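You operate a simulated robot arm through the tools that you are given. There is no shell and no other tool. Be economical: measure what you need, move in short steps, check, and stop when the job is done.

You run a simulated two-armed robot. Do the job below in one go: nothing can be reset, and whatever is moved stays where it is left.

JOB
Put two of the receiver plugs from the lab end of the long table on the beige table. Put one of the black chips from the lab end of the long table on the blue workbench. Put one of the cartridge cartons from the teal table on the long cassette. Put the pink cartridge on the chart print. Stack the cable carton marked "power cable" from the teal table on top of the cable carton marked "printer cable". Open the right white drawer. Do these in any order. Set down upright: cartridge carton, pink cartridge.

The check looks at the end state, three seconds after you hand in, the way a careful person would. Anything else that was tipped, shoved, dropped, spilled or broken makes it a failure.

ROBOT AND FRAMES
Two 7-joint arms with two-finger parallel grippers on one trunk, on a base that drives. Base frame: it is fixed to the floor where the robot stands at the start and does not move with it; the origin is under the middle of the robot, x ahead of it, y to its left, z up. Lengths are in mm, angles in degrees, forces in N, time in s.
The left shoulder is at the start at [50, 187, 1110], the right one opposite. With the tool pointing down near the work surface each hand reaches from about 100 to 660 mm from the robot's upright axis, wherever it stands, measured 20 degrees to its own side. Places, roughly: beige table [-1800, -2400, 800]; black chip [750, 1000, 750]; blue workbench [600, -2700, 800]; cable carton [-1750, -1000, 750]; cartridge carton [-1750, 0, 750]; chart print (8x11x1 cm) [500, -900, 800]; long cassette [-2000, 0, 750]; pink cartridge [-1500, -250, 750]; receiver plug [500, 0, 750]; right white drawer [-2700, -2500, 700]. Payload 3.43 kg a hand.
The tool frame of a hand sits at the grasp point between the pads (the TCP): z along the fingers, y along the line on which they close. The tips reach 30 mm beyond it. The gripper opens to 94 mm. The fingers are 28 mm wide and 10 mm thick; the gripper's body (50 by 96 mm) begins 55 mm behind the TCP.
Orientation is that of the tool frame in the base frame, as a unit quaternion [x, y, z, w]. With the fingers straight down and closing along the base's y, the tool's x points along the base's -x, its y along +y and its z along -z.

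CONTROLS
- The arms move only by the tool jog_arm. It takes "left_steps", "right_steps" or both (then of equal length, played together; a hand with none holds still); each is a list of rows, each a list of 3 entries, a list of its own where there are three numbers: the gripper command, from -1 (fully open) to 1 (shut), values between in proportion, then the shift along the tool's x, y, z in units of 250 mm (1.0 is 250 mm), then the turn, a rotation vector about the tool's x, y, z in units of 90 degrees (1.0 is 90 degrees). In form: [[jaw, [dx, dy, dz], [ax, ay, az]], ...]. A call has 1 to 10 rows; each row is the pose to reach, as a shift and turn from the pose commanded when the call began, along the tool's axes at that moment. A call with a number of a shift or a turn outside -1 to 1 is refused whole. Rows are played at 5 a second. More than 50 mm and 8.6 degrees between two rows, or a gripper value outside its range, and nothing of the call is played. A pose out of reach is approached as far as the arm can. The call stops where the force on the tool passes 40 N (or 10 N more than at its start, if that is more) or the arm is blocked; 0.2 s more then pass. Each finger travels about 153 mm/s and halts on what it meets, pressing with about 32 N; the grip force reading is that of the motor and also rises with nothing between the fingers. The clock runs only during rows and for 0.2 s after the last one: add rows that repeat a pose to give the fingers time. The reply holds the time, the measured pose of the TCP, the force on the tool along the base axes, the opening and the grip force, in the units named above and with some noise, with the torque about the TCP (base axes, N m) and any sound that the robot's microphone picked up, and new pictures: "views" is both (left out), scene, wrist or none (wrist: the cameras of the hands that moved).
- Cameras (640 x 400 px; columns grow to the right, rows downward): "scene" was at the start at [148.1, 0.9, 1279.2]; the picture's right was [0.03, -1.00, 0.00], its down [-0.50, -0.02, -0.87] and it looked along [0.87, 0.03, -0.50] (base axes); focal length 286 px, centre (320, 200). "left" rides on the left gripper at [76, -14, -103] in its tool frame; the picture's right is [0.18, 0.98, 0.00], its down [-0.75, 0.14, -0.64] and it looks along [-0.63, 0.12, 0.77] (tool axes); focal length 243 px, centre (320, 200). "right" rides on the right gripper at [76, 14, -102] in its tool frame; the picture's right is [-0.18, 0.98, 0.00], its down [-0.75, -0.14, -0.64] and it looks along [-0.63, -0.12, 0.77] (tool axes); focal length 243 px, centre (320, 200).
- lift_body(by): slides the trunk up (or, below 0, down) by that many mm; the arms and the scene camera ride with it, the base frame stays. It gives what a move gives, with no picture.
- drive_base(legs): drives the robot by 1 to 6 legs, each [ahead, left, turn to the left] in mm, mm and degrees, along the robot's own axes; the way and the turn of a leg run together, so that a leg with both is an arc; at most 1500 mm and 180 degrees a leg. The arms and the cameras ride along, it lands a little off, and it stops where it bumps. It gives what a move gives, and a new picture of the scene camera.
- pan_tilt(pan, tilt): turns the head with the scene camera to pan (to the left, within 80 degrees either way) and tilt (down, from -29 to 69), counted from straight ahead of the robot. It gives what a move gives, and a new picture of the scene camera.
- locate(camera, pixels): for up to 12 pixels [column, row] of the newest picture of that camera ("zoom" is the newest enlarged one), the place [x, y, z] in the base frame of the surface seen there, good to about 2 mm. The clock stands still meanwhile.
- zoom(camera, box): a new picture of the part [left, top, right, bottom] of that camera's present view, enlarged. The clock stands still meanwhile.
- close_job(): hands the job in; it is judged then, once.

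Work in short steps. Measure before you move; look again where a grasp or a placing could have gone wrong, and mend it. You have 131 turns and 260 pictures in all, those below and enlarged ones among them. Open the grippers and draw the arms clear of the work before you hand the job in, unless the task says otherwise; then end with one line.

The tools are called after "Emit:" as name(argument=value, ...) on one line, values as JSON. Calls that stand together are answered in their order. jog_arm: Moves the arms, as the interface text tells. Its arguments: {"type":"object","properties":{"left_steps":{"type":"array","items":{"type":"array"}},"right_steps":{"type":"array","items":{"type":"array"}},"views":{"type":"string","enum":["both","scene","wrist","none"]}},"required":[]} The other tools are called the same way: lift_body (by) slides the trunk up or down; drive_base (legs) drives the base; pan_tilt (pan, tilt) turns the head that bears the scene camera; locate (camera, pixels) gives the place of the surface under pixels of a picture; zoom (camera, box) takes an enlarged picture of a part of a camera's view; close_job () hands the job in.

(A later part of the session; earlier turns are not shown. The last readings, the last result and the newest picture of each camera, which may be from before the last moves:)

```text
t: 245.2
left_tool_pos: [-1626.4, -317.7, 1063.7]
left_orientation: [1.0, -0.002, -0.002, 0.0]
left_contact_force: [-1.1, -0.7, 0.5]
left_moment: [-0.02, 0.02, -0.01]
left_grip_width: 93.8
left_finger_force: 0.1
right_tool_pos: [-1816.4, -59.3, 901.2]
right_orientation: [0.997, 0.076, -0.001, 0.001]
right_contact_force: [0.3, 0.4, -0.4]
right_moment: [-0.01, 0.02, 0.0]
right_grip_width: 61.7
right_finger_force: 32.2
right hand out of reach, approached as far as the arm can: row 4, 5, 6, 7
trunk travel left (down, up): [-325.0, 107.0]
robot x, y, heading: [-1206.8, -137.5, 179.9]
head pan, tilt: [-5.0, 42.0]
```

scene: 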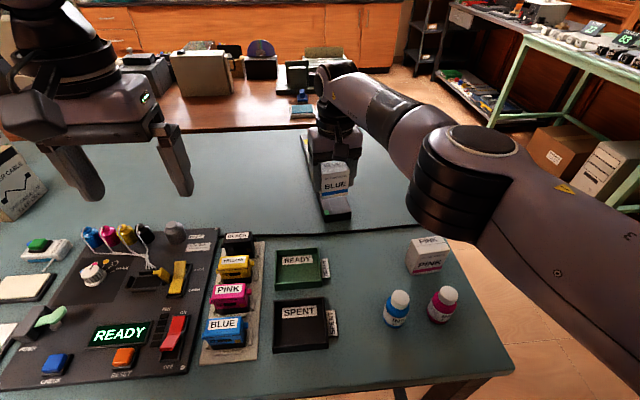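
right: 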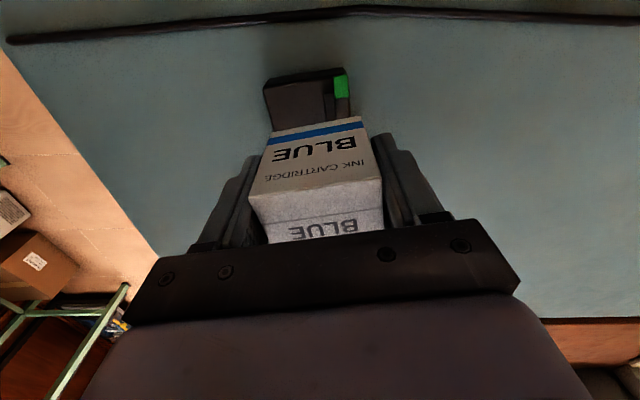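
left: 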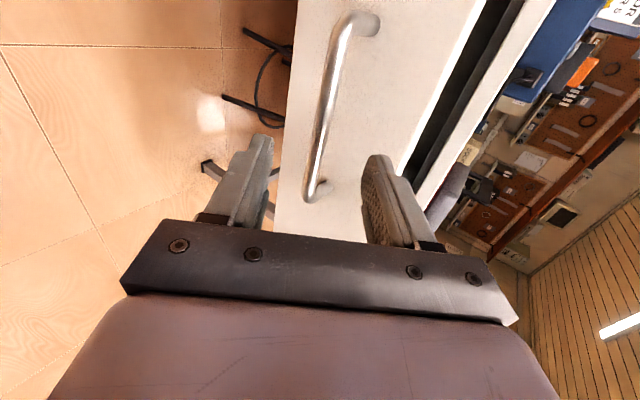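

Carton is centred over the cassette at (-1816,-59). I lower 32 mm and check the contact force.

Emit:
jog_arm(right_steps=[[1, [0, 0, 0.07], [0, 0, 0]], [1, [0, 0, 0.11], [0, 0, 0]], [1, [0, 0, 0.13], [0, 0, 0]], [1, [0, 0, 0.13], [0, 0, 0]]])

```text
t: 246.2
left_tool_pos: [-1627.0, -317.2, 1063.0]
left_orientation: [1.0, -0.002, -0.002, 0.0]
left_contact_force: [-0.2, -1.2, -0.1]
left_moment: [-0.02, -0.02, -0.01]
left_grip_width: 93.9
left_finger_force: 0.1
right_tool_pos: [-1814.7, -60.4, 869.9]
right_orientation: [0.997, 0.076, -0.001, 0.001]
right_contact_force: [0.1, -0.6, -0.2]
right_moment: [-0.01, 0.0, 0.04]
right_grip_width: 61.5
right_finger_force: 31.9
trunk travel left (down, up): [-325.0, 107.0]
robot x, y, heading: [-1204.2, -134.6, 180.1]
head pan, tilt: [-5.0, 42.0]
```

scene: 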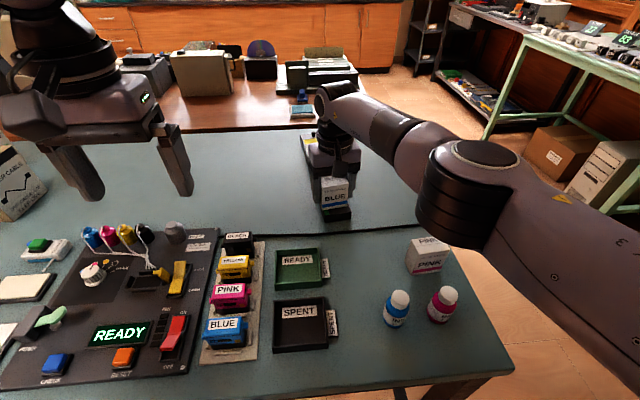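
right: 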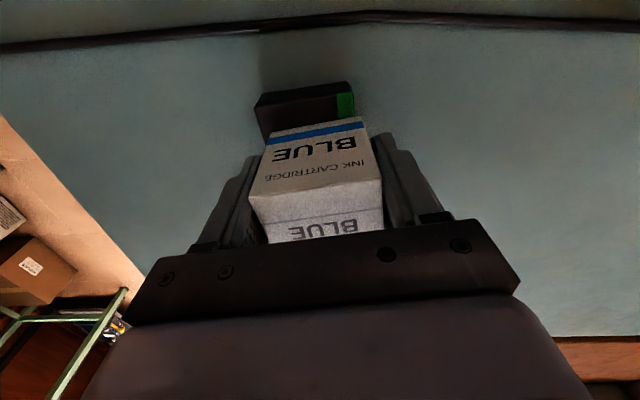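

No contact yet at z 870; I lower 4 mm more, open gently, and rise.

Emit:
jog_arm(right_steps=[[1, [0, 0, 0.008], [0, 0, 0]], [1, [0, 0, 0.016], [0, 0, 0]], [1, [0, 0, 0.016], [0, 0, 0]], [-0.45, [0, 0, 0.016], [0, 0, 0]], [-0.6, [0, 0, 0.016], [0, 0, 0]], [-0.6, [0, 0, 0.016], [0, 0, 0]], [-0.6, [0, 0, -0.1], [0, 0, 0]], [-0.6, [0, 0, -0.28], [0, 0, 0]], [-0.6, [0, 0, -0.46], [0, 0, 0]]])

```text
t: 248.2
left_tool_pos: [-1627.3, -317.6, 1063.3]
left_orientation: [1.0, -0.002, -0.002, 0.0]
left_contact_force: [-0.3, -0.2, -0.1]
left_moment: [0.02, 0.04, -0.02]
left_grip_width: 94.0
left_finger_force: 0.0
right_tool_pos: [-1811.9, -59.5, 985.7]
right_orientation: [0.997, 0.076, 0.0, 0.002]
right_contact_force: [0.2, 0.6, -0.2]
right_moment: [0.0, -0.01, 0.02]
right_grip_width: 75.2
right_finger_force: 0.1
right hand out of reach, approached as far as the arm can: row 9
trunk travel left (down, up): [-325.0, 107.0]
robot x, y, heading: [-1204.9, -137.9, 179.8]
head pan, tilt: [-5.0, 42.0]
```

scene: 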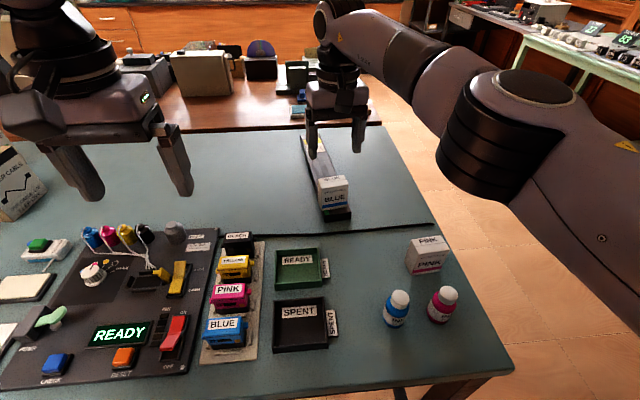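
right: 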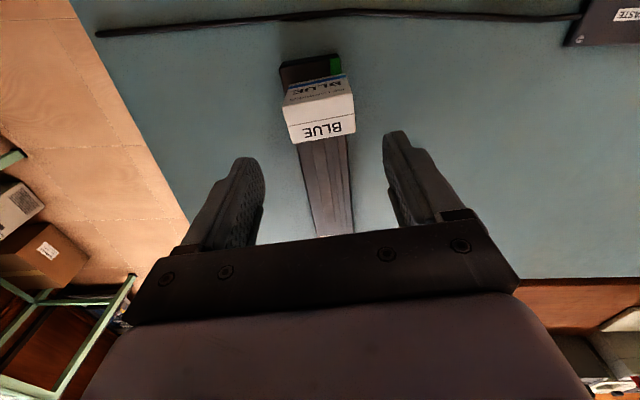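

Carton stands on the cassette. I retract the right hand level and zoom on the cartridges.

Emit:
jog_arm(right_steps=[[-0.6, [0.17, -0.05, 0], [0, 0, 0.045]], [-0.6, [0.34, -0.1, 0], [0, 0, 0.095]], [-0.6, [0.51, -0.15, 0], [0, 0, 0.095]], [-0.6, [0.68, -0.2, 0], [0, 0, 0.095]], [-0.6, [0.84, -0.25, -0.08], [0, 0, 0.095]], [-0.6, [0.92, -0.3, -0.24], [0, 0, 0.095]], [-0.6, [0.92, -0.3, -0.4], [0, 0, 0.095]]], views="none")

Emit:
zoom(camera="scene", box=[190, 220, 350, 370])

```text
t: 249.8
left_tool_pos: [-1626.5, -317.6, 1062.4]
left_orientation: [1.0, -0.003, -0.002, 0.0]
left_contact_force: [-0.1, 0.2, 0.2]
left_moment: [0.01, 0.05, 0.01]
left_grip_width: 93.8
left_finger_force: 0.1
right_tool_pos: [-1595.5, 50.3, 1085.7]
right_orientation: [1.0, 0.002, -0.001, 0.001]
right_contact_force: [0.1, -0.7, 0.4]
right_moment: [0.03, 0.02, 0.0]
right_grip_width: 75.3
right_finger_force: 0.0
trunk travel left (down, up): [-325.0, 107.0]
robot x, y, heading: [-1206.1, -134.6, 180.2]
head pan, tilt: [-5.0, 42.0]
```

```text
2.67 times, centred on (270, 295) of scene
```

zoom: 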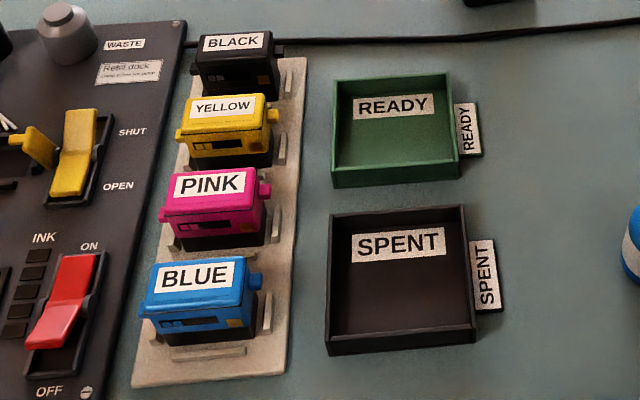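

Emit:
locate(camera="zoom", pixels=[[165, 208], [250, 200], [178, 175], [240, 170], [210, 188], [264, 188], [162, 243], [195, 270], [190, 105], [230, 140], [145, 230], [315, 220]])

Emit:
zoom(camera="scene", box=[210, 265, 274, 315])

```text
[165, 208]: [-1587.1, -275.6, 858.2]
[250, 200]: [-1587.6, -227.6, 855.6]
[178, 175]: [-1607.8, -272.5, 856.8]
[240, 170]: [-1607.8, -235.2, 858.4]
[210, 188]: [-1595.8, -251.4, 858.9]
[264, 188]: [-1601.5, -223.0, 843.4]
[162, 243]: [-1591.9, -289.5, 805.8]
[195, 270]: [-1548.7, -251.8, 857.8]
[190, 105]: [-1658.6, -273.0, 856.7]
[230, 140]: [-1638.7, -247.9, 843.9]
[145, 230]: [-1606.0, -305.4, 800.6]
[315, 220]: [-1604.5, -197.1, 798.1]
```

```text
8.00 times, centred on (242, 290) of scene
```

zoom: 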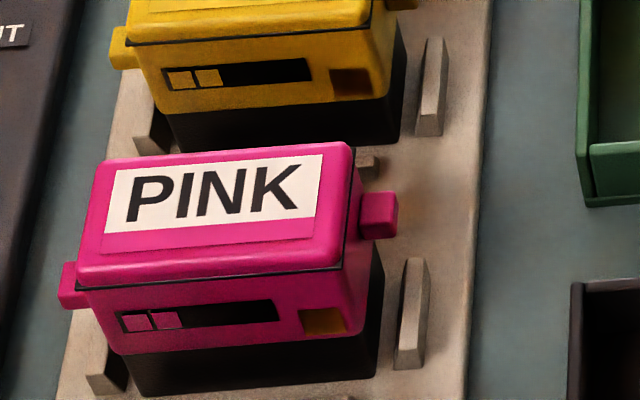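

PINK: body top x -1612…-1584, y -278…-228, z 858, with side tabs. I measure the tabs.

Emit:
locate(camera="zoom", pixels=[[380, 197], [380, 222], [372, 236], [394, 215], [70, 270], [65, 295], [412, 265], [405, 350], [110, 380], [340, 360], [340, 150], [100, 165]])

```text
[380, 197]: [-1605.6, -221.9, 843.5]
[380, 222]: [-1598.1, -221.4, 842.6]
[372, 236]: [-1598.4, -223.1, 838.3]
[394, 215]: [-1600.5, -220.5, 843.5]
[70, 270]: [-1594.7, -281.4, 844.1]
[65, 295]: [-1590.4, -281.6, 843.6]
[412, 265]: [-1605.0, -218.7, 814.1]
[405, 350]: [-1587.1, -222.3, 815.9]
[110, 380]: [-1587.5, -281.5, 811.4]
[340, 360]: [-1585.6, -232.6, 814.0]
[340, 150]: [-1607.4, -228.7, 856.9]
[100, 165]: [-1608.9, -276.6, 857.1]
```

Tabs at x≈-1599, z 835–843, spanning y -282…-220; guides reach z 816. I move the left hand above (-1598,-251).

Emit:
jog_arm(left_steps=[[-0.75, [0.057, -0.133, 0], [0, 0, 0]], [-0.75, [0.114, -0.266, 0], [0, 0, 0]], [-0.75, [0.114, -0.266, 0.18], [0, 0, 0]], [-0.75, [0.114, -0.266, 0.36], [0, 0, 0]], [-0.75, [0.114, -0.266, 0.53], [0, 0, 0]], [-0.75, [0.114, -0.266, 0.53], [0, 0, 0]]])

```text
t: 251.2
left_tool_pos: [-1598.5, -251.7, 931.6]
left_orientation: [1.0, -0.003, -0.003, 0.0]
left_contact_force: [-0.2, 0.0, 0.3]
left_moment: [-0.02, 0.02, -0.01]
left_grip_width: 82.5
left_finger_force: 0.0
right_tool_pos: [-1595.4, 49.3, 1084.6]
right_orientation: [1.0, 0.002, -0.001, 0.001]
right_contact_force: [0.4, 0.9, -0.4]
right_moment: [0.0, -0.02, -0.02]
right_grip_width: 75.1
right_finger_force: 0.1
trunk travel left (down, up): [-325.0, 107.0]
robot x, y, heading: [-1207.9, -136.7, 179.8]
head pan, tilt: [-5.0, 42.0]
```

scene: 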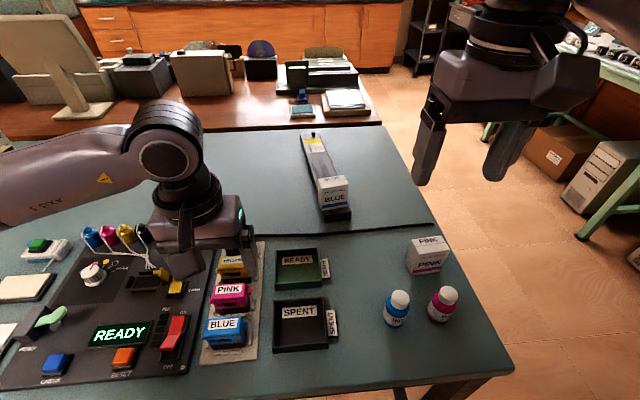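
left: 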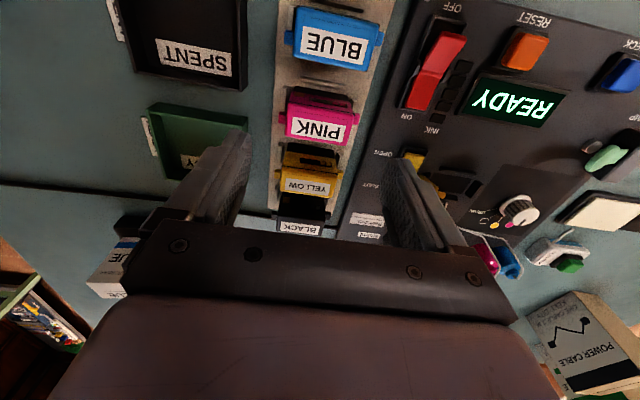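

I check pink's tabs, the yellow switch and the tray rim from the wrist view.

Emit:
locate(camera="left", pixels=[[284, 121], [356, 118], [290, 138], [345, 145], [292, 107], [350, 112], [412, 160], [240, 122], [372, 125], [320, 126]])

Emit:
zoom(camera="left", box=[240, 70, 440, 195])

```text
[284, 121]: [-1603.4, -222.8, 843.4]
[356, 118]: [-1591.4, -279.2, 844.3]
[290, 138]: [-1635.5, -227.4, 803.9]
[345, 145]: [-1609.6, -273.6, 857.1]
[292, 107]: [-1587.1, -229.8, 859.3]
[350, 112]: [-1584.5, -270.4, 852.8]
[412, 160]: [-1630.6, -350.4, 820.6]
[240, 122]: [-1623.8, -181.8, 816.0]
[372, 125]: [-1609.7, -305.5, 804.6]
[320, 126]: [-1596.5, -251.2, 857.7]
```

```text
3.20 times, centred on (340, 132) of left
```

zoom: 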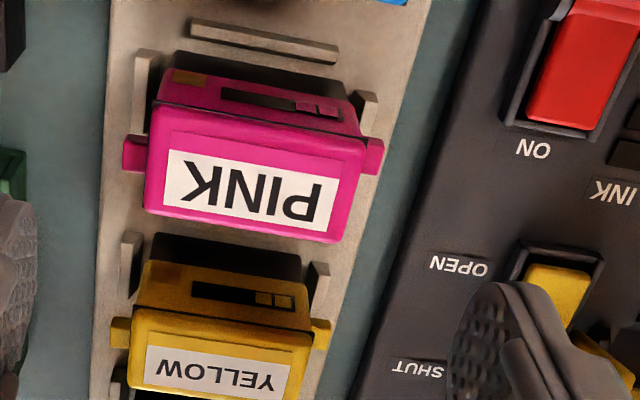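

I refine yaw with tab centres and body corners from this enlarged picture.

Emit:
locate(camera="zoom", pixels=[[132, 143], [130, 165], [375, 145], [373, 168], [150, 200], [330, 235], [160, 105], [355, 135], [345, 225], [250, 190]])

```text
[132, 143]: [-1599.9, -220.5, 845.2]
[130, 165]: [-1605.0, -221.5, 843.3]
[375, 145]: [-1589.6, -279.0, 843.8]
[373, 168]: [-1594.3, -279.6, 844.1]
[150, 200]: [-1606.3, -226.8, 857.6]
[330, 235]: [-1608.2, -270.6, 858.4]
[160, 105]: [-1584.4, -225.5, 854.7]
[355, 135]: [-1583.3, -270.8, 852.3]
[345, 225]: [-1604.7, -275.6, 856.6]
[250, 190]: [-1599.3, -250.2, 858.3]
```

Body yaw is only ~2–3°, tabs slightly staggered. I turn ‑4°, lower to z≈851 so the pads sit on the tabs, close, and lift slowly.

Emit:
jog_arm(left_steps=[[-0.75, [0.006, -0.003, 0.15], [0, 0, -0.044]], [-0.75, [0.006, -0.003, 0.28], [0, 0, -0.044]], [-0.75, [0.006, -0.003, 0.322], [0, 0, -0.044]], [-0.75, [0.006, -0.003, 0.322], [0, 0, -0.044]], [0, [0.006, -0.003, 0.322], [0, 0, -0.044]], [1, [0.006, -0.003, 0.322], [0, 0, -0.044]], [1, [0.006, -0.003, 0.322], [0, 0, -0.044]], [1, [0.006, -0.003, 0.322], [0, 0, -0.044]]], views="wrist")

```text
t: 253.0
left_tool_pos: [-1597.6, -250.1, 849.9]
left_orientation: [0.999, 0.033, -0.002, 0.0]
left_contact_force: [0.0, -0.1, -0.2]
left_moment: [0.0, 0.0, 0.0]
left_grip_width: 63.5
left_finger_force: 32.6
right_tool_pos: [-1596.0, 49.3, 1084.4]
right_orientation: [1.0, 0.001, -0.001, 0.001]
right_contact_force: [-0.5, -0.8, 0.7]
right_moment: [0.0, -0.01, 0.03]
right_grip_width: 75.3
right_finger_force: 0.1
trunk travel left (down, up): [-325.0, 107.0]
robot x, y, heading: [-1209.0, -135.6, 180.0]
head pan, tilt: [-5.0, 42.0]
```

left: 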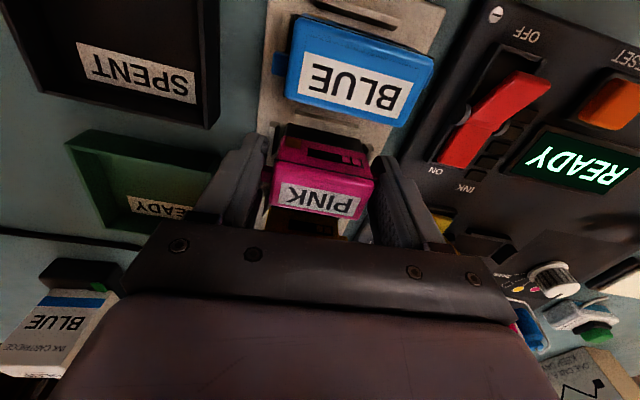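

Gripped on the tabs (63.5 mm). I lift slowly.

Emit:
jog_arm(left_steps=[[1, [0, 0, -0.04], [0, 0, 0]], [1, [0, 0, -0.12], [0, 0, 0]], [1, [0, 0, -0.24], [0, 0, 0]], [1, [0, 0, -0.4], [0, 0, 0]], [1, [0, 0, -0.56], [0, 0, 0]], [1, [0, 0, -0.72], [0, 0, 0]]])

```text
t: 254.4
left_tool_pos: [-1596.6, -251.1, 1030.9]
left_orientation: [0.999, 0.032, -0.001, 0.001]
left_contact_force: [1.1, -0.4, -1.4]
left_moment: [-0.01, -0.02, 0.02]
left_grip_width: 63.3
left_finger_force: 32.1
right_tool_pos: [-1597.3, 49.3, 1084.0]
right_orientation: [1.0, 0.002, -0.001, 0.002]
right_contact_force: [-0.5, 0.0, 1.6]
right_moment: [0.0, -0.01, 0.03]
right_grip_width: 75.3
right_finger_force: 0.1
trunk travel left (down, up): [-325.0, 107.0]
robot x, y, heading: [-1207.2, -137.1, 180.2]
head pan, tilt: [-5.0, 42.0]
```

scene: 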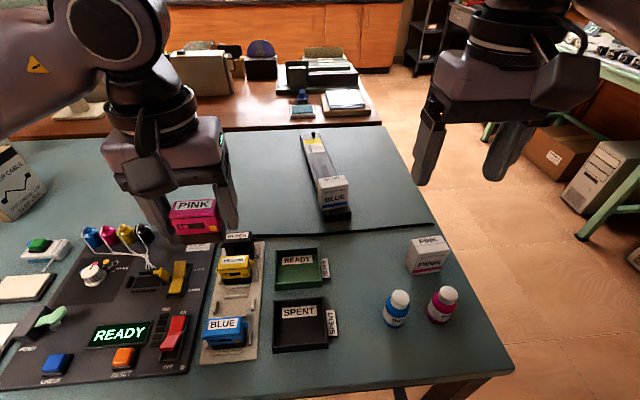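
left: 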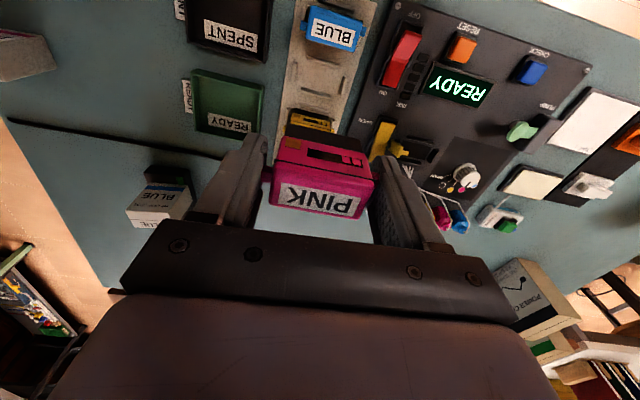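

PINK hangs upright in the left hand. Next I back off and drive left to look at the cable cartons.

Emit:
drive_base(legs=[[-280, 0, 0], [0, 1200, 0]])

Emit:
pan_tilt(pan=-20, tilt=25)

```text
t: 266.8
left_tool_pos: [-1315.7, -1451.5, 1030.1]
left_orientation: [0.999, 0.036, -0.003, 0.0]
left_contact_force: [0.5, -0.1, -0.8]
left_moment: [0.01, 0.01, 0.01]
left_grip_width: 63.0
left_finger_force: 31.9
right_tool_pos: [-1317.0, -1152.9, 1084.8]
right_orientation: [1.0, 0.005, -0.002, 0.001]
right_contact_force: [-0.7, -1.0, 0.8]
right_moment: [-0.01, 0.0, 0.01]
right_grip_width: 75.3
right_finger_force: 0.2
trunk travel left (down, up): [-325.0, 107.0]
robot x, y, heading: [-925.0, -1337.2, -179.7]
head pan, tilt: [-5.0, 42.0]
```

scene: 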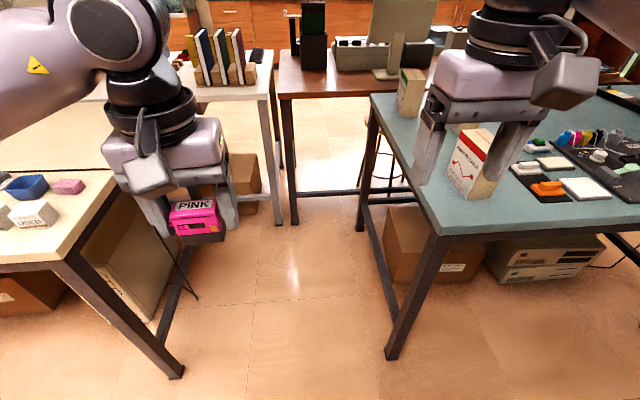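

```text
t: 267.6
left_tool_pos: [-1314.6, -1452.9, 1029.8]
left_orientation: [0.999, 0.036, -0.002, 0.001]
left_contact_force: [-0.1, 0.1, -0.2]
left_moment: [-0.02, -0.01, 0.0]
left_grip_width: 62.9
left_finger_force: 31.7
right_tool_pos: [-1317.2, -1150.1, 1083.8]
right_orientation: [1.0, 0.005, -0.001, 0.002]
right_contact_force: [-0.5, -1.0, 0.3]
right_moment: [0.0, 0.01, 0.01]
right_grip_width: 75.2
right_finger_force: 0.1
trunk travel left (down, up): [-325.0, 107.0]
robot x, y, heading: [-927.3, -1331.4, -179.6]
head pan, tilt: [-20.0, 25.0]
```

scene: 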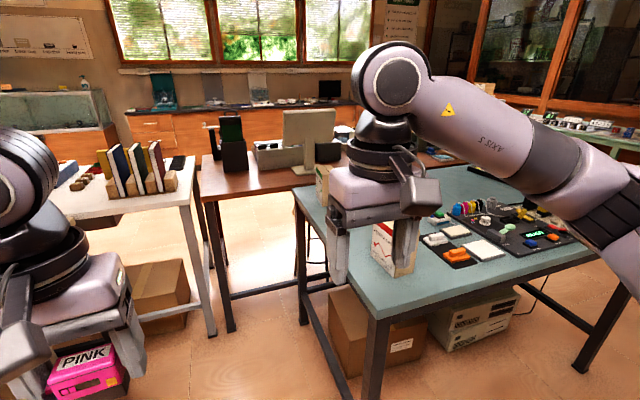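

I measure the gap: teal left legs, brown table legs, beige leg.

Emit:
locate(camera="scene", pixels=[[304, 318], [230, 325], [366, 395], [213, 330], [295, 195], [215, 190], [340, 300], [405, 235], [323, 180]])

Emit:
zoom(camera="scene", box=[270, 140, 470, 300])

```text
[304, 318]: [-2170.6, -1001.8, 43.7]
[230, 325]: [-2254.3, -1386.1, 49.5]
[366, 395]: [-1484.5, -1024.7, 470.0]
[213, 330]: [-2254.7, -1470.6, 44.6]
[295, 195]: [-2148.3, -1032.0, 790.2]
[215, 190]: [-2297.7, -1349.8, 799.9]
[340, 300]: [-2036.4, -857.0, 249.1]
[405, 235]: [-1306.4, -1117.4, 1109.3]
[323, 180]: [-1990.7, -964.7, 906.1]
```

```text
2.50 times, centred on (370, 220) of scene
```

zoom: 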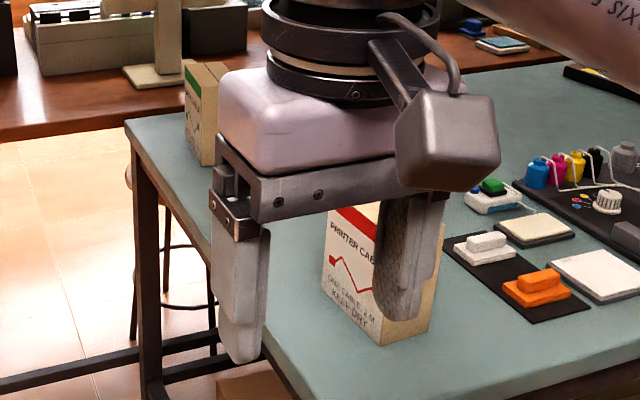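

PRINTER CABLE is the near carton at (-1596,-904). The gap at the table's left end is wide enough; I drive in and turn to face it (+y).

Emit:
drive_base(legs=[[860, 60, 0], [0, 0, -90]])

Emit:
pan_tilt(pan=0, tilt=35)

```text
t: 275.9
left_tool_pos: [-1900.9, -1013.7, 1030.2]
left_orientation: [0.739, -0.673, -0.001, -0.001]
left_contact_force: [0.7, -0.6, -0.4]
left_moment: [0.0, 0.05, 0.0]
left_grip_width: 63.0
left_finger_force: 31.2
right_tool_pos: [-1601.5, -1006.4, 1085.6]
right_orientation: [0.718, -0.696, -0.002, -0.001]
right_contact_force: [0.2, -0.3, 0.4]
right_moment: [-0.01, -0.02, -0.01]
right_grip_width: 75.4
right_finger_force: 0.0
trunk travel left (down, up): [-325.0, 107.0]
robot x, y, heading: [-1779.6, -1403.7, 91.4]
head pan, tilt: [-20.0, 25.0]
```

scene: 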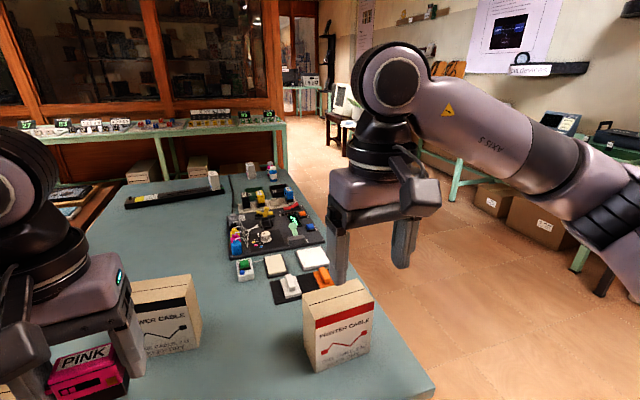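

```text
t: 276.7
left_tool_pos: [-1902.7, -1013.5, 1030.7]
left_orientation: [0.739, -0.674, -0.001, -0.002]
left_contact_force: [0.3, 0.2, -0.1]
left_moment: [0.03, 0.01, 0.0]
left_grip_width: 62.8
left_finger_force: 31.8
right_tool_pos: [-1601.5, -1005.7, 1084.5]
right_orientation: [0.718, -0.696, -0.001, 0.0]
right_contact_force: [-0.7, 0.3, 0.4]
right_moment: [-0.02, 0.01, 0.01]
right_grip_width: 75.3
right_finger_force: 0.0
trunk travel left (down, up): [-325.0, 107.0]
robot x, y, heading: [-1779.6, -1398.5, 91.5]
head pan, tilt: [0.0, 35.0]
```

scene: 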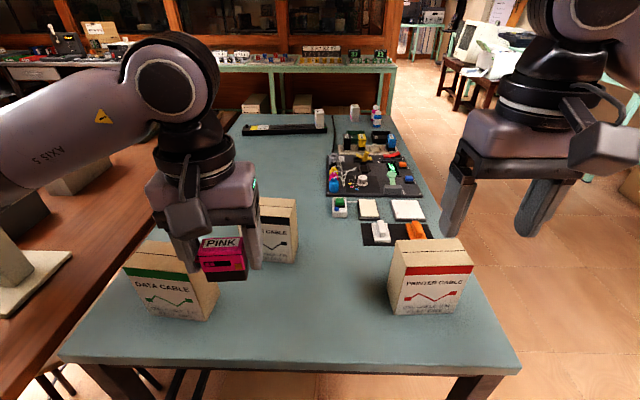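

POWER CABLE is the middle carton (280,225), DATA at left, PRINTER at right (430,275). I raise and pull in the left hand first, and measure the cartons.

Emit:
jog_arm(left_steps=[[1, [0, 0.06, -0.12], [0, 0, 0]], [1, [0.12, 0.1, -0.22], [0, 0, 0]], [1, [0.28, 0.1, -0.28], [0, 0, 0]], [1, [0.4, 0.1, -0.28], [0, 0, 0]]], views="scene")

Emit:
zoom(camera="scene", box=[200, 180, 500, 340])

```text
t: 277.7
left_tool_pos: [-1917.8, -1116.2, 1100.3]
left_orientation: [0.74, -0.673, -0.001, -0.001]
left_contact_force: [0.0, 0.5, -1.1]
left_moment: [0.0, -0.02, 0.0]
left_grip_width: 63.0
left_finger_force: 31.8
right_tool_pos: [-1602.0, -1006.9, 1084.2]
right_orientation: [0.718, -0.696, -0.001, 0.0]
right_contact_force: [1.0, 0.2, -0.4]
right_moment: [0.0, -0.01, 0.0]
right_grip_width: 75.4
right_finger_force: 0.0
trunk travel left (down, up): [-325.0, 107.0]
robot x, y, heading: [-1776.8, -1400.3, 91.6]
head pan, tilt: [0.0, 35.0]
```

scene: 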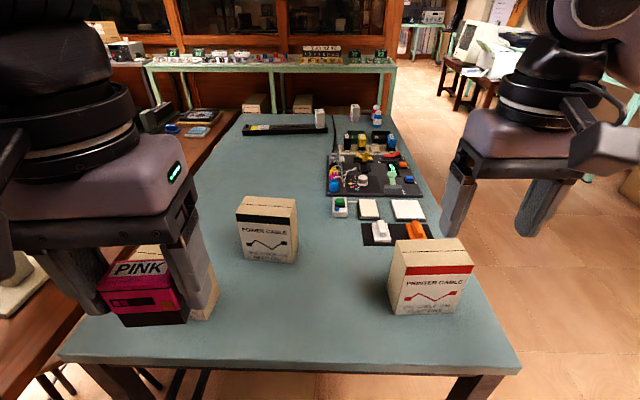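

```text
2.13 times, centred on (350, 260) of scene
```

zoom: 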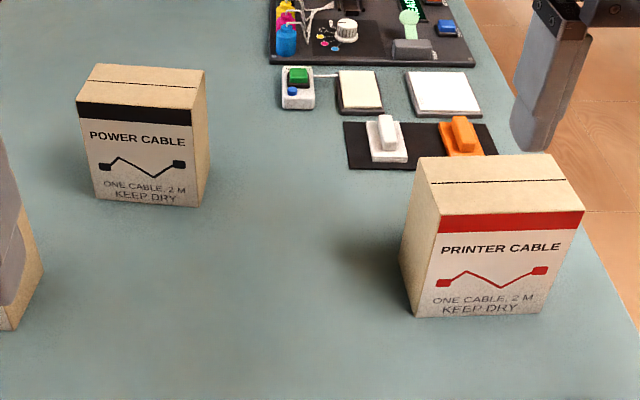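

Emit:
locate(camera="zoom", pixels=[[82, 101], [190, 108], [96, 67], [203, 72], [145, 88], [436, 212], [578, 208], [422, 162], [552, 158], [500, 185], [90, 190], [188, 203]])

Emit:
drive_base(legs=[[60, 80, -1.5]])

```text
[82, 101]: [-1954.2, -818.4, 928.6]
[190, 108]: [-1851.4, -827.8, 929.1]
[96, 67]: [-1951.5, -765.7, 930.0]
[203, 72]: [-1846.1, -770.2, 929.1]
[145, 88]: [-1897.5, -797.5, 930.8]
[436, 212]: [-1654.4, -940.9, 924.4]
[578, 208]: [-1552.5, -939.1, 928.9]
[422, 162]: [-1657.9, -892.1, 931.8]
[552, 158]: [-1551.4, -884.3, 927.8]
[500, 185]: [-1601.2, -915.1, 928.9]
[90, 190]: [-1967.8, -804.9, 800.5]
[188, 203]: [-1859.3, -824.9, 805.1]
```

```text
t: 279.3
left_tool_pos: [-1991.3, -1053.2, 1099.4]
left_orientation: [0.73, -0.683, -0.001, -0.002]
left_contact_force: [-0.4, 0.1, 0.4]
left_moment: [0.02, -0.01, 0.03]
left_grip_width: 62.9
left_finger_force: 31.9
right_tool_pos: [-1672.9, -952.3, 1084.2]
right_orientation: [0.709, -0.705, -0.001, 0.0]
right_contact_force: [0.1, 0.3, 0.3]
right_moment: [-0.03, 0.0, -0.01]
right_grip_width: 75.1
right_finger_force: 0.0
trunk travel left (down, up): [-325.0, 107.0]
robot x, y, heading: [-1858.8, -1341.3, 90.0]
head pan, tilt: [0.0, 35.0]
stopped in leg 1: the robot was blocked; the commanded pose is now the measured one
```

scene: 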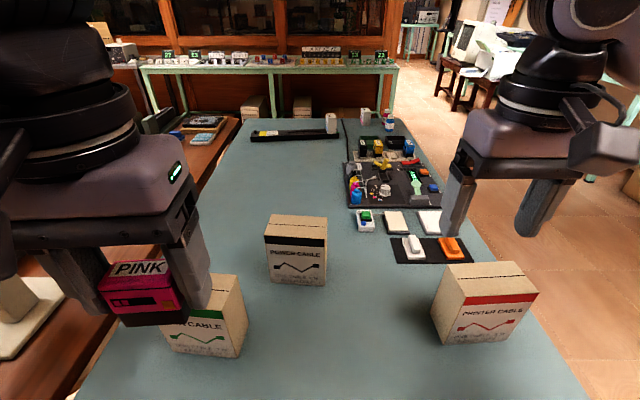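

POWER's top is 104 mm (x) by 56 mm (y), so I must grip along y. I turn the right hand the other way (+85°) in place, high above the cartons, to see if the wrist allows it.

Emit:
jog_arm(right_steps=[[-0.75, [0, 0, 0], [0, 0, 0.0945]], [-0.75, [0, 0, 0], [0, 0, 0.189]], [-0.75, [0, 0, 0], [0, 0, 0.2835]], [-0.75, [0, 0, 0], [0, 0, 0.378]], [-0.75, [0, 0, 0], [0, 0, 0.4725]], [-0.75, [0, 0, 0], [0, 0, 0.567]], [-0.75, [0, 0, 0], [0, 0, 0.6615]], [-0.75, [0, 0, 0], [0, 0, 0.756]], [-0.75, [0, 0, 0], [0, 0, 0.8505]], [-0.75, [0, 0, 0], [0, 0, 0.945]]], views="none")

```text
t: 281.5
left_tool_pos: [-1992.1, -1051.6, 1099.5]
left_orientation: [0.73, -0.684, -0.002, 0.0]
left_contact_force: [0.1, 0.3, -1.8]
left_moment: [0.0, -0.03, -0.01]
left_grip_width: 62.8
left_finger_force: 31.6
right_tool_pos: [-1673.5, -951.9, 1084.7]
right_orientation: [-0.045, 0.999, 0.001, -0.001]
right_contact_force: [0.0, -0.4, 0.3]
right_moment: [-0.01, 0.0, 0.02]
right_grip_width: 82.4
right_finger_force: 0.1
trunk travel left (down, up): [-325.0, 107.0]
robot x, y, heading: [-1859.3, -1341.5, 90.1]
head pan, tilt: [0.0, 35.0]
```

The wrist allows it. I move over POWER's centre (-1900,-795) and trim the yaw by +9°.

Emit:
jog_arm(right_steps=[[-0.75, [0.12, 0.1, 0], [0, 0, 0.05]], [-0.75, [0.24, 0.2, 0], [0, 0, 0.101]], [-0.75, [0.36, 0.3, 0], [0, 0, 0.101]], [-0.75, [0.48, 0.4, 0], [0, 0, 0.101]], [-0.75, [0.6, 0.5, 0], [0, 0, 0.101]], [-0.75, [0.72, 0.6, 0], [0, 0, 0.101]], [-0.75, [0.848, 0.707, 0], [0, 0, 0.101]], [-0.75, [0.848, 0.707, 0.1], [0, 0, 0.101]], [-0.75, [0.848, 0.707, 0.2], [0, 0, 0.101]], [-0.75, [0.848, 0.707, 0.2], [0, 0, 0.101]]])

```text
t: 283.9
left_tool_pos: [-1991.1, -1051.5, 1099.0]
left_orientation: [0.73, -0.683, -0.001, -0.001]
left_contact_force: [0.0, -0.3, -0.6]
left_moment: [-0.03, -0.01, -0.03]
left_grip_width: 63.1
left_finger_force: 31.9
right_tool_pos: [-1872.4, -778.5, 1042.4]
right_orientation: [0.063, 0.998, 0.004, -0.012]
right_contact_force: [0.5, -0.3, 1.0]
right_moment: [-0.02, -0.01, 0.02]
right_grip_width: 82.5
right_finger_force: 0.1
right hand out of reach, approached as far as the arm can: row 7, 8
trunk travel left (down, up): [-325.0, 107.0]
robot x, y, heading: [-1859.0, -1342.3, 89.9]
head pan, tilt: [0.0, 35.0]
stopped in row 10 (right hand): the arm was blocked; the commanded pose is now the measured one
```

scene: 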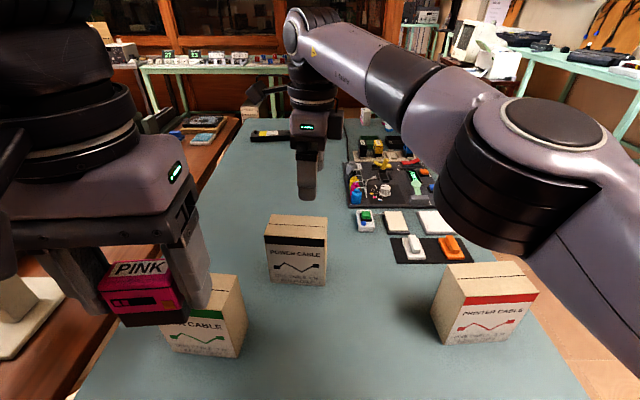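
right: 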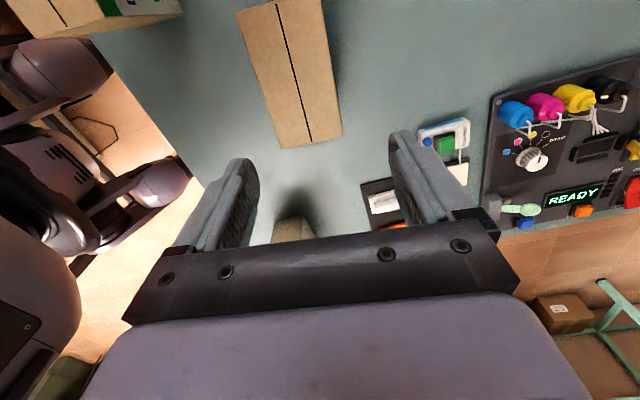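

Hand stopped near (-1872,-778,1042). I measure the carton top in the wrist picture to correct.

Emit:
locate(camera="right", pixels=[[282, 147], [340, 135], [240, 15], [318, 5], [290, 75]])

Emit:
jog_arm(right_steps=[[-0.75, [0.05, -0.04, 0.04], [0, -0.015, -0.037]], [-0.75, [0.103, -0.082, 0.12], [0, -0.015, -0.037]], [-0.75, [0.103, -0.082, 0.2], [0, -0.015, -0.037]], [-0.75, [0.103, -0.082, 0.2], [0, -0.015, -0.037]]], views="wrist")

```text
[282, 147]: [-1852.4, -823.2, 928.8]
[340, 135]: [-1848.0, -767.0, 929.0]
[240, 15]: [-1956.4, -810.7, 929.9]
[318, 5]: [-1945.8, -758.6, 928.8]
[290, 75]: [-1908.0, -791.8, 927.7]
```

```text
t: 284.9
left_tool_pos: [-1990.6, -1052.8, 1099.2]
left_orientation: [0.73, -0.683, -0.002, 0.0]
left_contact_force: [0.8, 0.9, 0.2]
left_moment: [0.02, -0.01, -0.01]
left_grip_width: 62.6
left_finger_force: 31.9
right_tool_pos: [-1904.8, -799.3, 992.0]
right_orientation: [0.031, 1.0, 0.004, 0.001]
right_contact_force: [0.4, 0.4, -0.5]
right_moment: [-0.02, 0.05, -0.03]
right_grip_width: 82.5
right_finger_force: 0.1
trunk travel left (down, up): [-325.0, 107.0]
robot x, y, heading: [-1858.7, -1341.4, 90.1]
head pan, tilt: [0.0, 35.0]
```

right: 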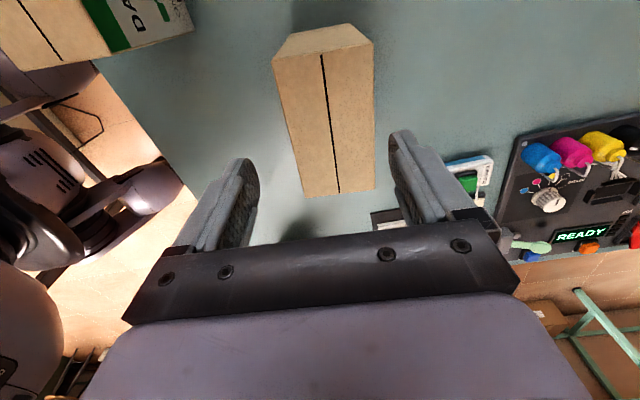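

Now over the carton. I re-measure its top corners from this closer view.

Emit:
locate(camera="right", pixels=[[303, 193], [373, 188], [275, 60], [371, 44], [325, 120]])

```text
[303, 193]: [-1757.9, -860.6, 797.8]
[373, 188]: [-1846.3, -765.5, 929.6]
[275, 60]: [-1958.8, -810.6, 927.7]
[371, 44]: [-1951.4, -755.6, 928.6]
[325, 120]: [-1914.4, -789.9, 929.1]
```

Centre (-1901,-791). I correct 8 mm, descend to z≈893, grip and check.

Emit:
jog_arm(right_steps=[[-0.75, [-0.014, 0.033, 0.0], [0, 0, 0.02]], [-0.75, [-0.014, 0.033, 0.15], [0, 0, 0.02]], [-0.75, [-0.014, 0.033, 0.3], [0, 0, 0.02]], [-0.75, [-0.014, 0.033, 0.396], [0, 0, 0.02]], [-0.75, [-0.014, 0.033, 0.396], [0, 0, 0.02]], [1, [-0.014, 0.033, 0.396], [0, 0, 0.02]], [1, [-0.014, 0.033, 0.396], [0, 0, 0.02]], [1, [-0.014, 0.033, 0.396], [0, 0, 0.02]]])

```text
t: 286.7
left_tool_pos: [-1990.8, -1053.2, 1099.8]
left_orientation: [0.73, -0.684, -0.001, -0.002]
left_contact_force: [0.2, 0.3, -1.2]
left_moment: [-0.03, 0.01, -0.02]
left_grip_width: 62.7
left_finger_force: 32.0
right_tool_pos: [-1899.5, -788.1, 895.0]
right_orientation: [0.047, 0.999, 0.004, 0.001]
right_contact_force: [-0.3, 0.0, 0.5]
right_moment: [-0.09, 0.02, 0.02]
right_grip_width: 66.1
right_finger_force: 31.9
trunk travel left (down, up): [-325.0, 107.0]
robot x, y, heading: [-1859.1, -1343.2, 89.9]
head pan, tilt: [0.0, 35.0]
```

scene: 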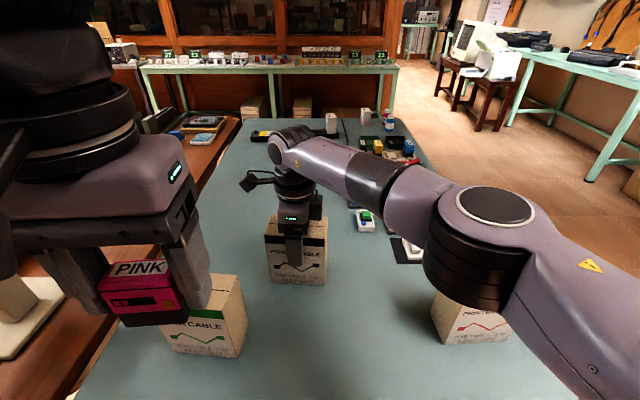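
right: 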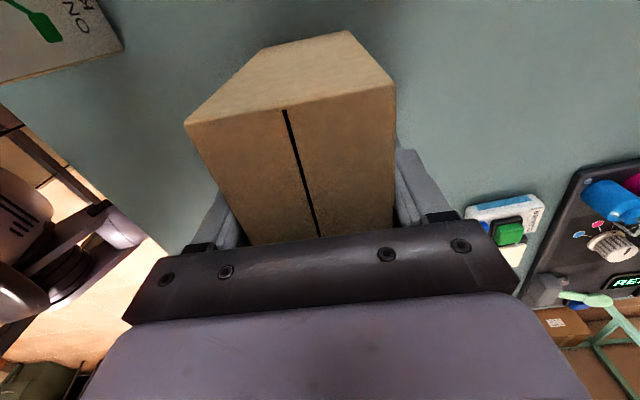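

POWER is gripped. I lift it by raising the trunk 107 mm straight up.

Emit:
lift_body(by=106)

Emit:
jog_arm(right_steps=[[1, [0, 0, -0.1], [0, 0, 0]], [1, [0, 0, -0.2], [0, 0, 0]], [1, [0, 0, -0.26], [0, 0, 0]]])

```text
t: 288.0
left_tool_pos: [-1991.5, -1053.3, 1205.5]
left_orientation: [0.73, -0.684, 0.0, -0.001]
left_contact_force: [0.9, 0.4, -0.1]
left_moment: [-0.01, 0.0, 0.02]
left_grip_width: 62.7
left_finger_force: 32.1
right_tool_pos: [-1899.3, -788.7, 1002.3]
right_orientation: [0.046, 0.999, 0.004, 0.0]
right_contact_force: [-0.2, 0.2, -4.1]
right_moment: [0.01, 0.01, 0.0]
right_grip_width: 66.1
right_finger_force: 31.8
trunk travel left (down, up): [-431.0, 1.0]
robot x, y, heading: [-1863.3, -1340.7, 89.8]
head pan, tilt: [0.0, 35.0]
```

```text
t: 288.8
left_tool_pos: [-1992.4, -1054.0, 1205.7]
left_orientation: [0.73, -0.683, -0.002, -0.001]
left_contact_force: [0.4, 0.3, -1.1]
left_moment: [0.0, 0.03, 0.01]
left_grip_width: 62.5
left_finger_force: 32.2
right_tool_pos: [-1902.3, -789.7, 1066.9]
right_orientation: [0.045, 0.999, 0.004, 0.001]
right_contact_force: [-0.7, 0.5, -1.0]
right_moment: [0.0, 0.0, 0.02]
right_grip_width: 66.1
right_finger_force: 31.7
trunk travel left (down, up): [-431.0, 1.0]
robot x, y, heading: [-1857.2, -1342.4, 90.1]
head pan, tilt: [0.0, 35.0]
```

scene: 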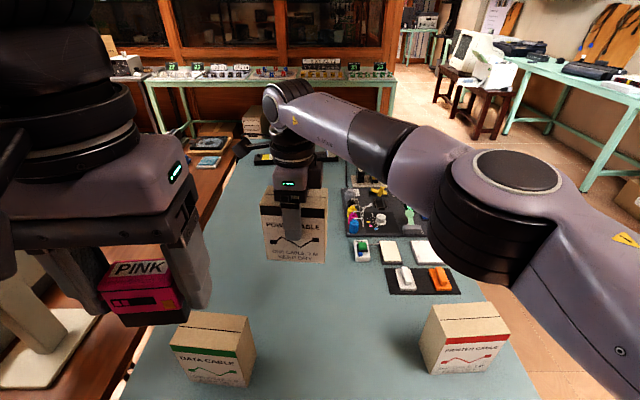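
right: 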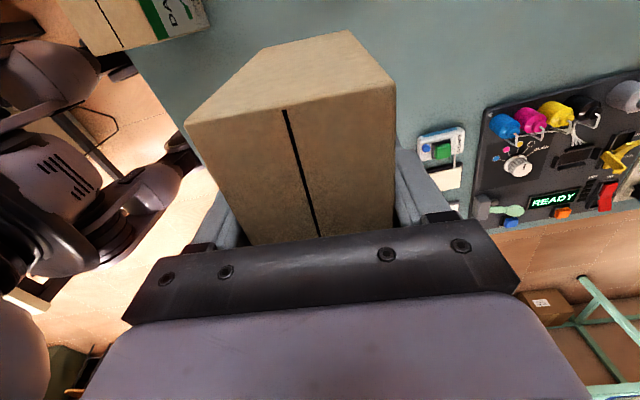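

POWER is up, bottom ≈972. I re-measure PRINTER's top (465,325) from this height.

Emit:
zoom(camera="scene", box=[400, 285, 528, 385])

Emit:
locate(camera="zoom", pixels=[[215, 305], [545, 268], [170, 105], [450, 92], [220, 285], [540, 255], [330, 190]])

```text
4.00 times, centred on (464, 335) of scene
```

zoom: 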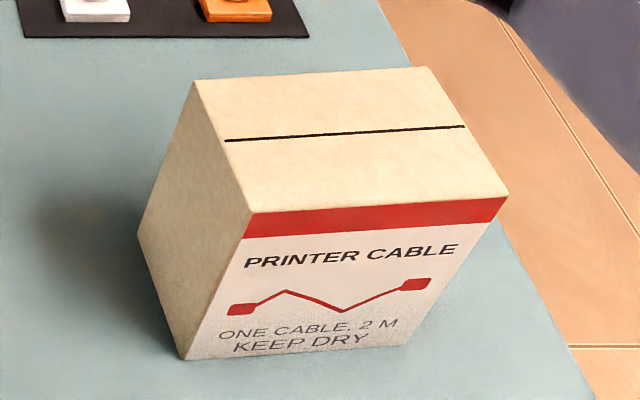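

```text
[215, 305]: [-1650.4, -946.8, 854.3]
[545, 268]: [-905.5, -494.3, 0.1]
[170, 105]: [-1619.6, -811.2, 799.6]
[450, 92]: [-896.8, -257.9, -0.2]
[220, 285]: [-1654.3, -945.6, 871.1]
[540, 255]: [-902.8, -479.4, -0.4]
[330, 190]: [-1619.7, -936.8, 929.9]
```

Emit:
locate(camera="zoom", pixels=[[258, 206], [500, 190], [202, 86], [426, 73], [345, 135], [230, 141], [462, 127]])

```text
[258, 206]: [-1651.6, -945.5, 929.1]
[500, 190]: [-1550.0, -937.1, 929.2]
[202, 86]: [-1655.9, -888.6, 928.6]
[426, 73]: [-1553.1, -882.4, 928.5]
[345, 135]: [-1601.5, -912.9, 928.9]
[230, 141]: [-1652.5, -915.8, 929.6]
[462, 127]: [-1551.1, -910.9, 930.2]
```

PRINTER centre (-1602,-913), yaw +3.6°. I carry POWER across at z≈1067 with a ‑9° yaw trim.

Emit:
jog_arm(right_steps=[[1, [-0.125, -0.038, 0], [0, 0, -0.02]], [1, [-0.25, -0.076, 0], [0, 0, -0.04]], [1, [-0.375, -0.114, 0], [0, 0, -0.06]], [1, [-0.5, -0.152, 0], [0, 0, -0.08]], [1, [-0.625, -0.19, 0], [0, 0, -0.099]], [1, [-0.75, -0.228, 0], [0, 0, -0.099]], [1, [-0.875, -0.266, 0], [0, 0, -0.099]], [1, [-1.0, -0.305, 0], [0, 0, -0.099]], [1, [-1.0, -0.305, 0], [0, 0, -0.099]]], views="none")

```text
t: 290.8
left_tool_pos: [-1992.4, -1052.7, 1205.3]
left_orientation: [0.731, -0.683, 0.0, 0.0]
left_contact_force: [0.0, 0.3, -0.3]
left_moment: [-0.02, -0.04, -0.02]
left_grip_width: 62.6
left_finger_force: 31.9
right_tool_pos: [-1658.4, -888.2, 1065.5]
right_orientation: [-0.031, 1.0, 0.002, 0.001]
right_contact_force: [0.1, -0.5, -2.8]
right_moment: [-0.04, -0.04, 0.05]
right_grip_width: 66.1
right_finger_force: 31.4
trunk travel left (down, up): [-431.0, 1.0]
robot x, y, heading: [-1860.3, -1340.7, 90.2]
head pan, tilt: [0.0, 35.0]
```

I finish the shift over (-1601,-913) and lower to z≈1035 for a look.

Emit:
jog_arm(right_steps=[[1, [-0.12, -0.06, 0], [0, 0, 0]], [1, [-0.223, -0.113, 0], [0, 0, 0]], [1, [-0.223, -0.113, 0], [0, 0, 0]], [1, [-0.223, -0.113, 0.08], [0, 0, 0]], [1, [-0.223, -0.113, 0.12], [0, 0, 0]], [1, [-0.223, -0.113, 0.12], [0, 0, 0]]])

```text
t: 292.2
left_tool_pos: [-1991.1, -1053.9, 1205.2]
left_orientation: [0.73, -0.683, -0.002, -0.002]
left_contact_force: [0.0, -0.8, -0.7]
left_moment: [0.0, 0.0, 0.02]
left_grip_width: 62.9
left_finger_force: 32.2
right_tool_pos: [-1601.0, -913.0, 1037.0]
right_orientation: [-0.031, 1.0, 0.003, 0.001]
right_contact_force: [-0.8, 0.2, -2.1]
right_moment: [0.0, 0.02, 0.02]
right_grip_width: 66.0
right_finger_force: 32.2
trunk travel left (down, up): [-431.0, 1.0]
robot x, y, heading: [-1860.9, -1338.5, 90.2]
head pan, tilt: [0.0, 35.0]
```

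scene: 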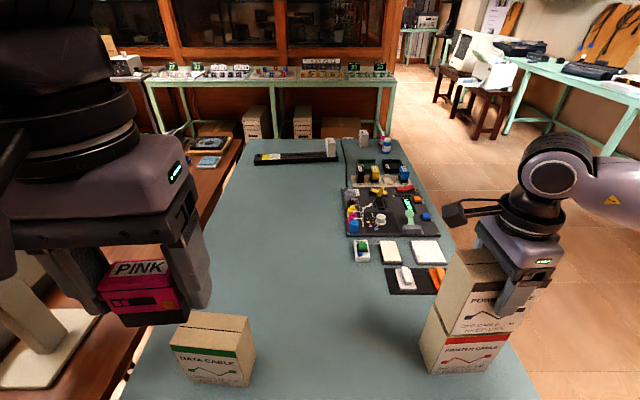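
right: 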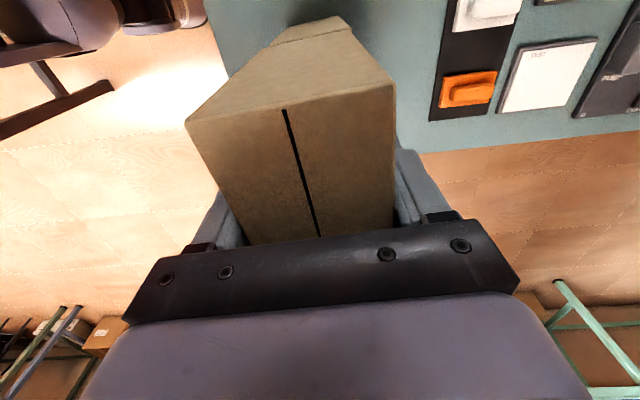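

Aligned well over PRINTER. I lower 12 mm onto it and read the force.

Emit:
jog_arm(right_steps=[[1, [0, 0, 0.025], [0, 0, 0]], [1, [0, 0, 0.046], [0, 0, 0]], [1, [0, 0, 0.052], [0, 0, 0]], [1, [0, 0, 0.052], [0, 0, 0]]], views="scene")

Emit:
zoom(camera="scene", box=[410, 230, 570, 390])

```text
t: 293.2
left_tool_pos: [-1991.7, -1054.8, 1206.6]
left_orientation: [0.731, -0.683, -0.001, -0.001]
left_contact_force: [-0.8, 0.1, -0.5]
left_moment: [0.01, -0.02, 0.02]
left_grip_width: 62.7
left_finger_force: 31.9
right_tool_pos: [-1602.0, -912.8, 1025.2]
right_orientation: [-0.031, 1.0, 0.005, 0.001]
right_contact_force: [4.2, -1.9, 16.5]
right_moment: [-0.75, -0.06, 0.13]
right_grip_width: 66.1
right_finger_force: 32.1
trunk travel left (down, up): [-431.0, 1.0]
robot x, y, heading: [-1861.8, -1343.2, 90.0]
head pan, tilt: [0.0, 35.0]
```

scene: 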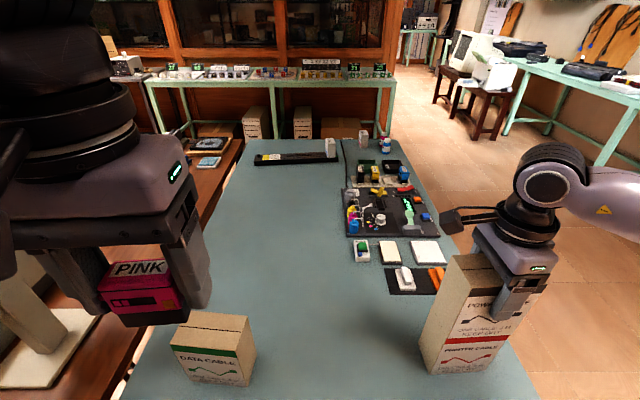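

```text
2.50 times, centred on (490, 310) of scene
```

zoom: 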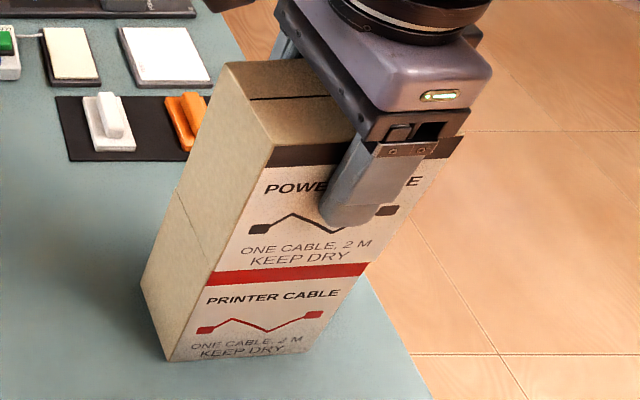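

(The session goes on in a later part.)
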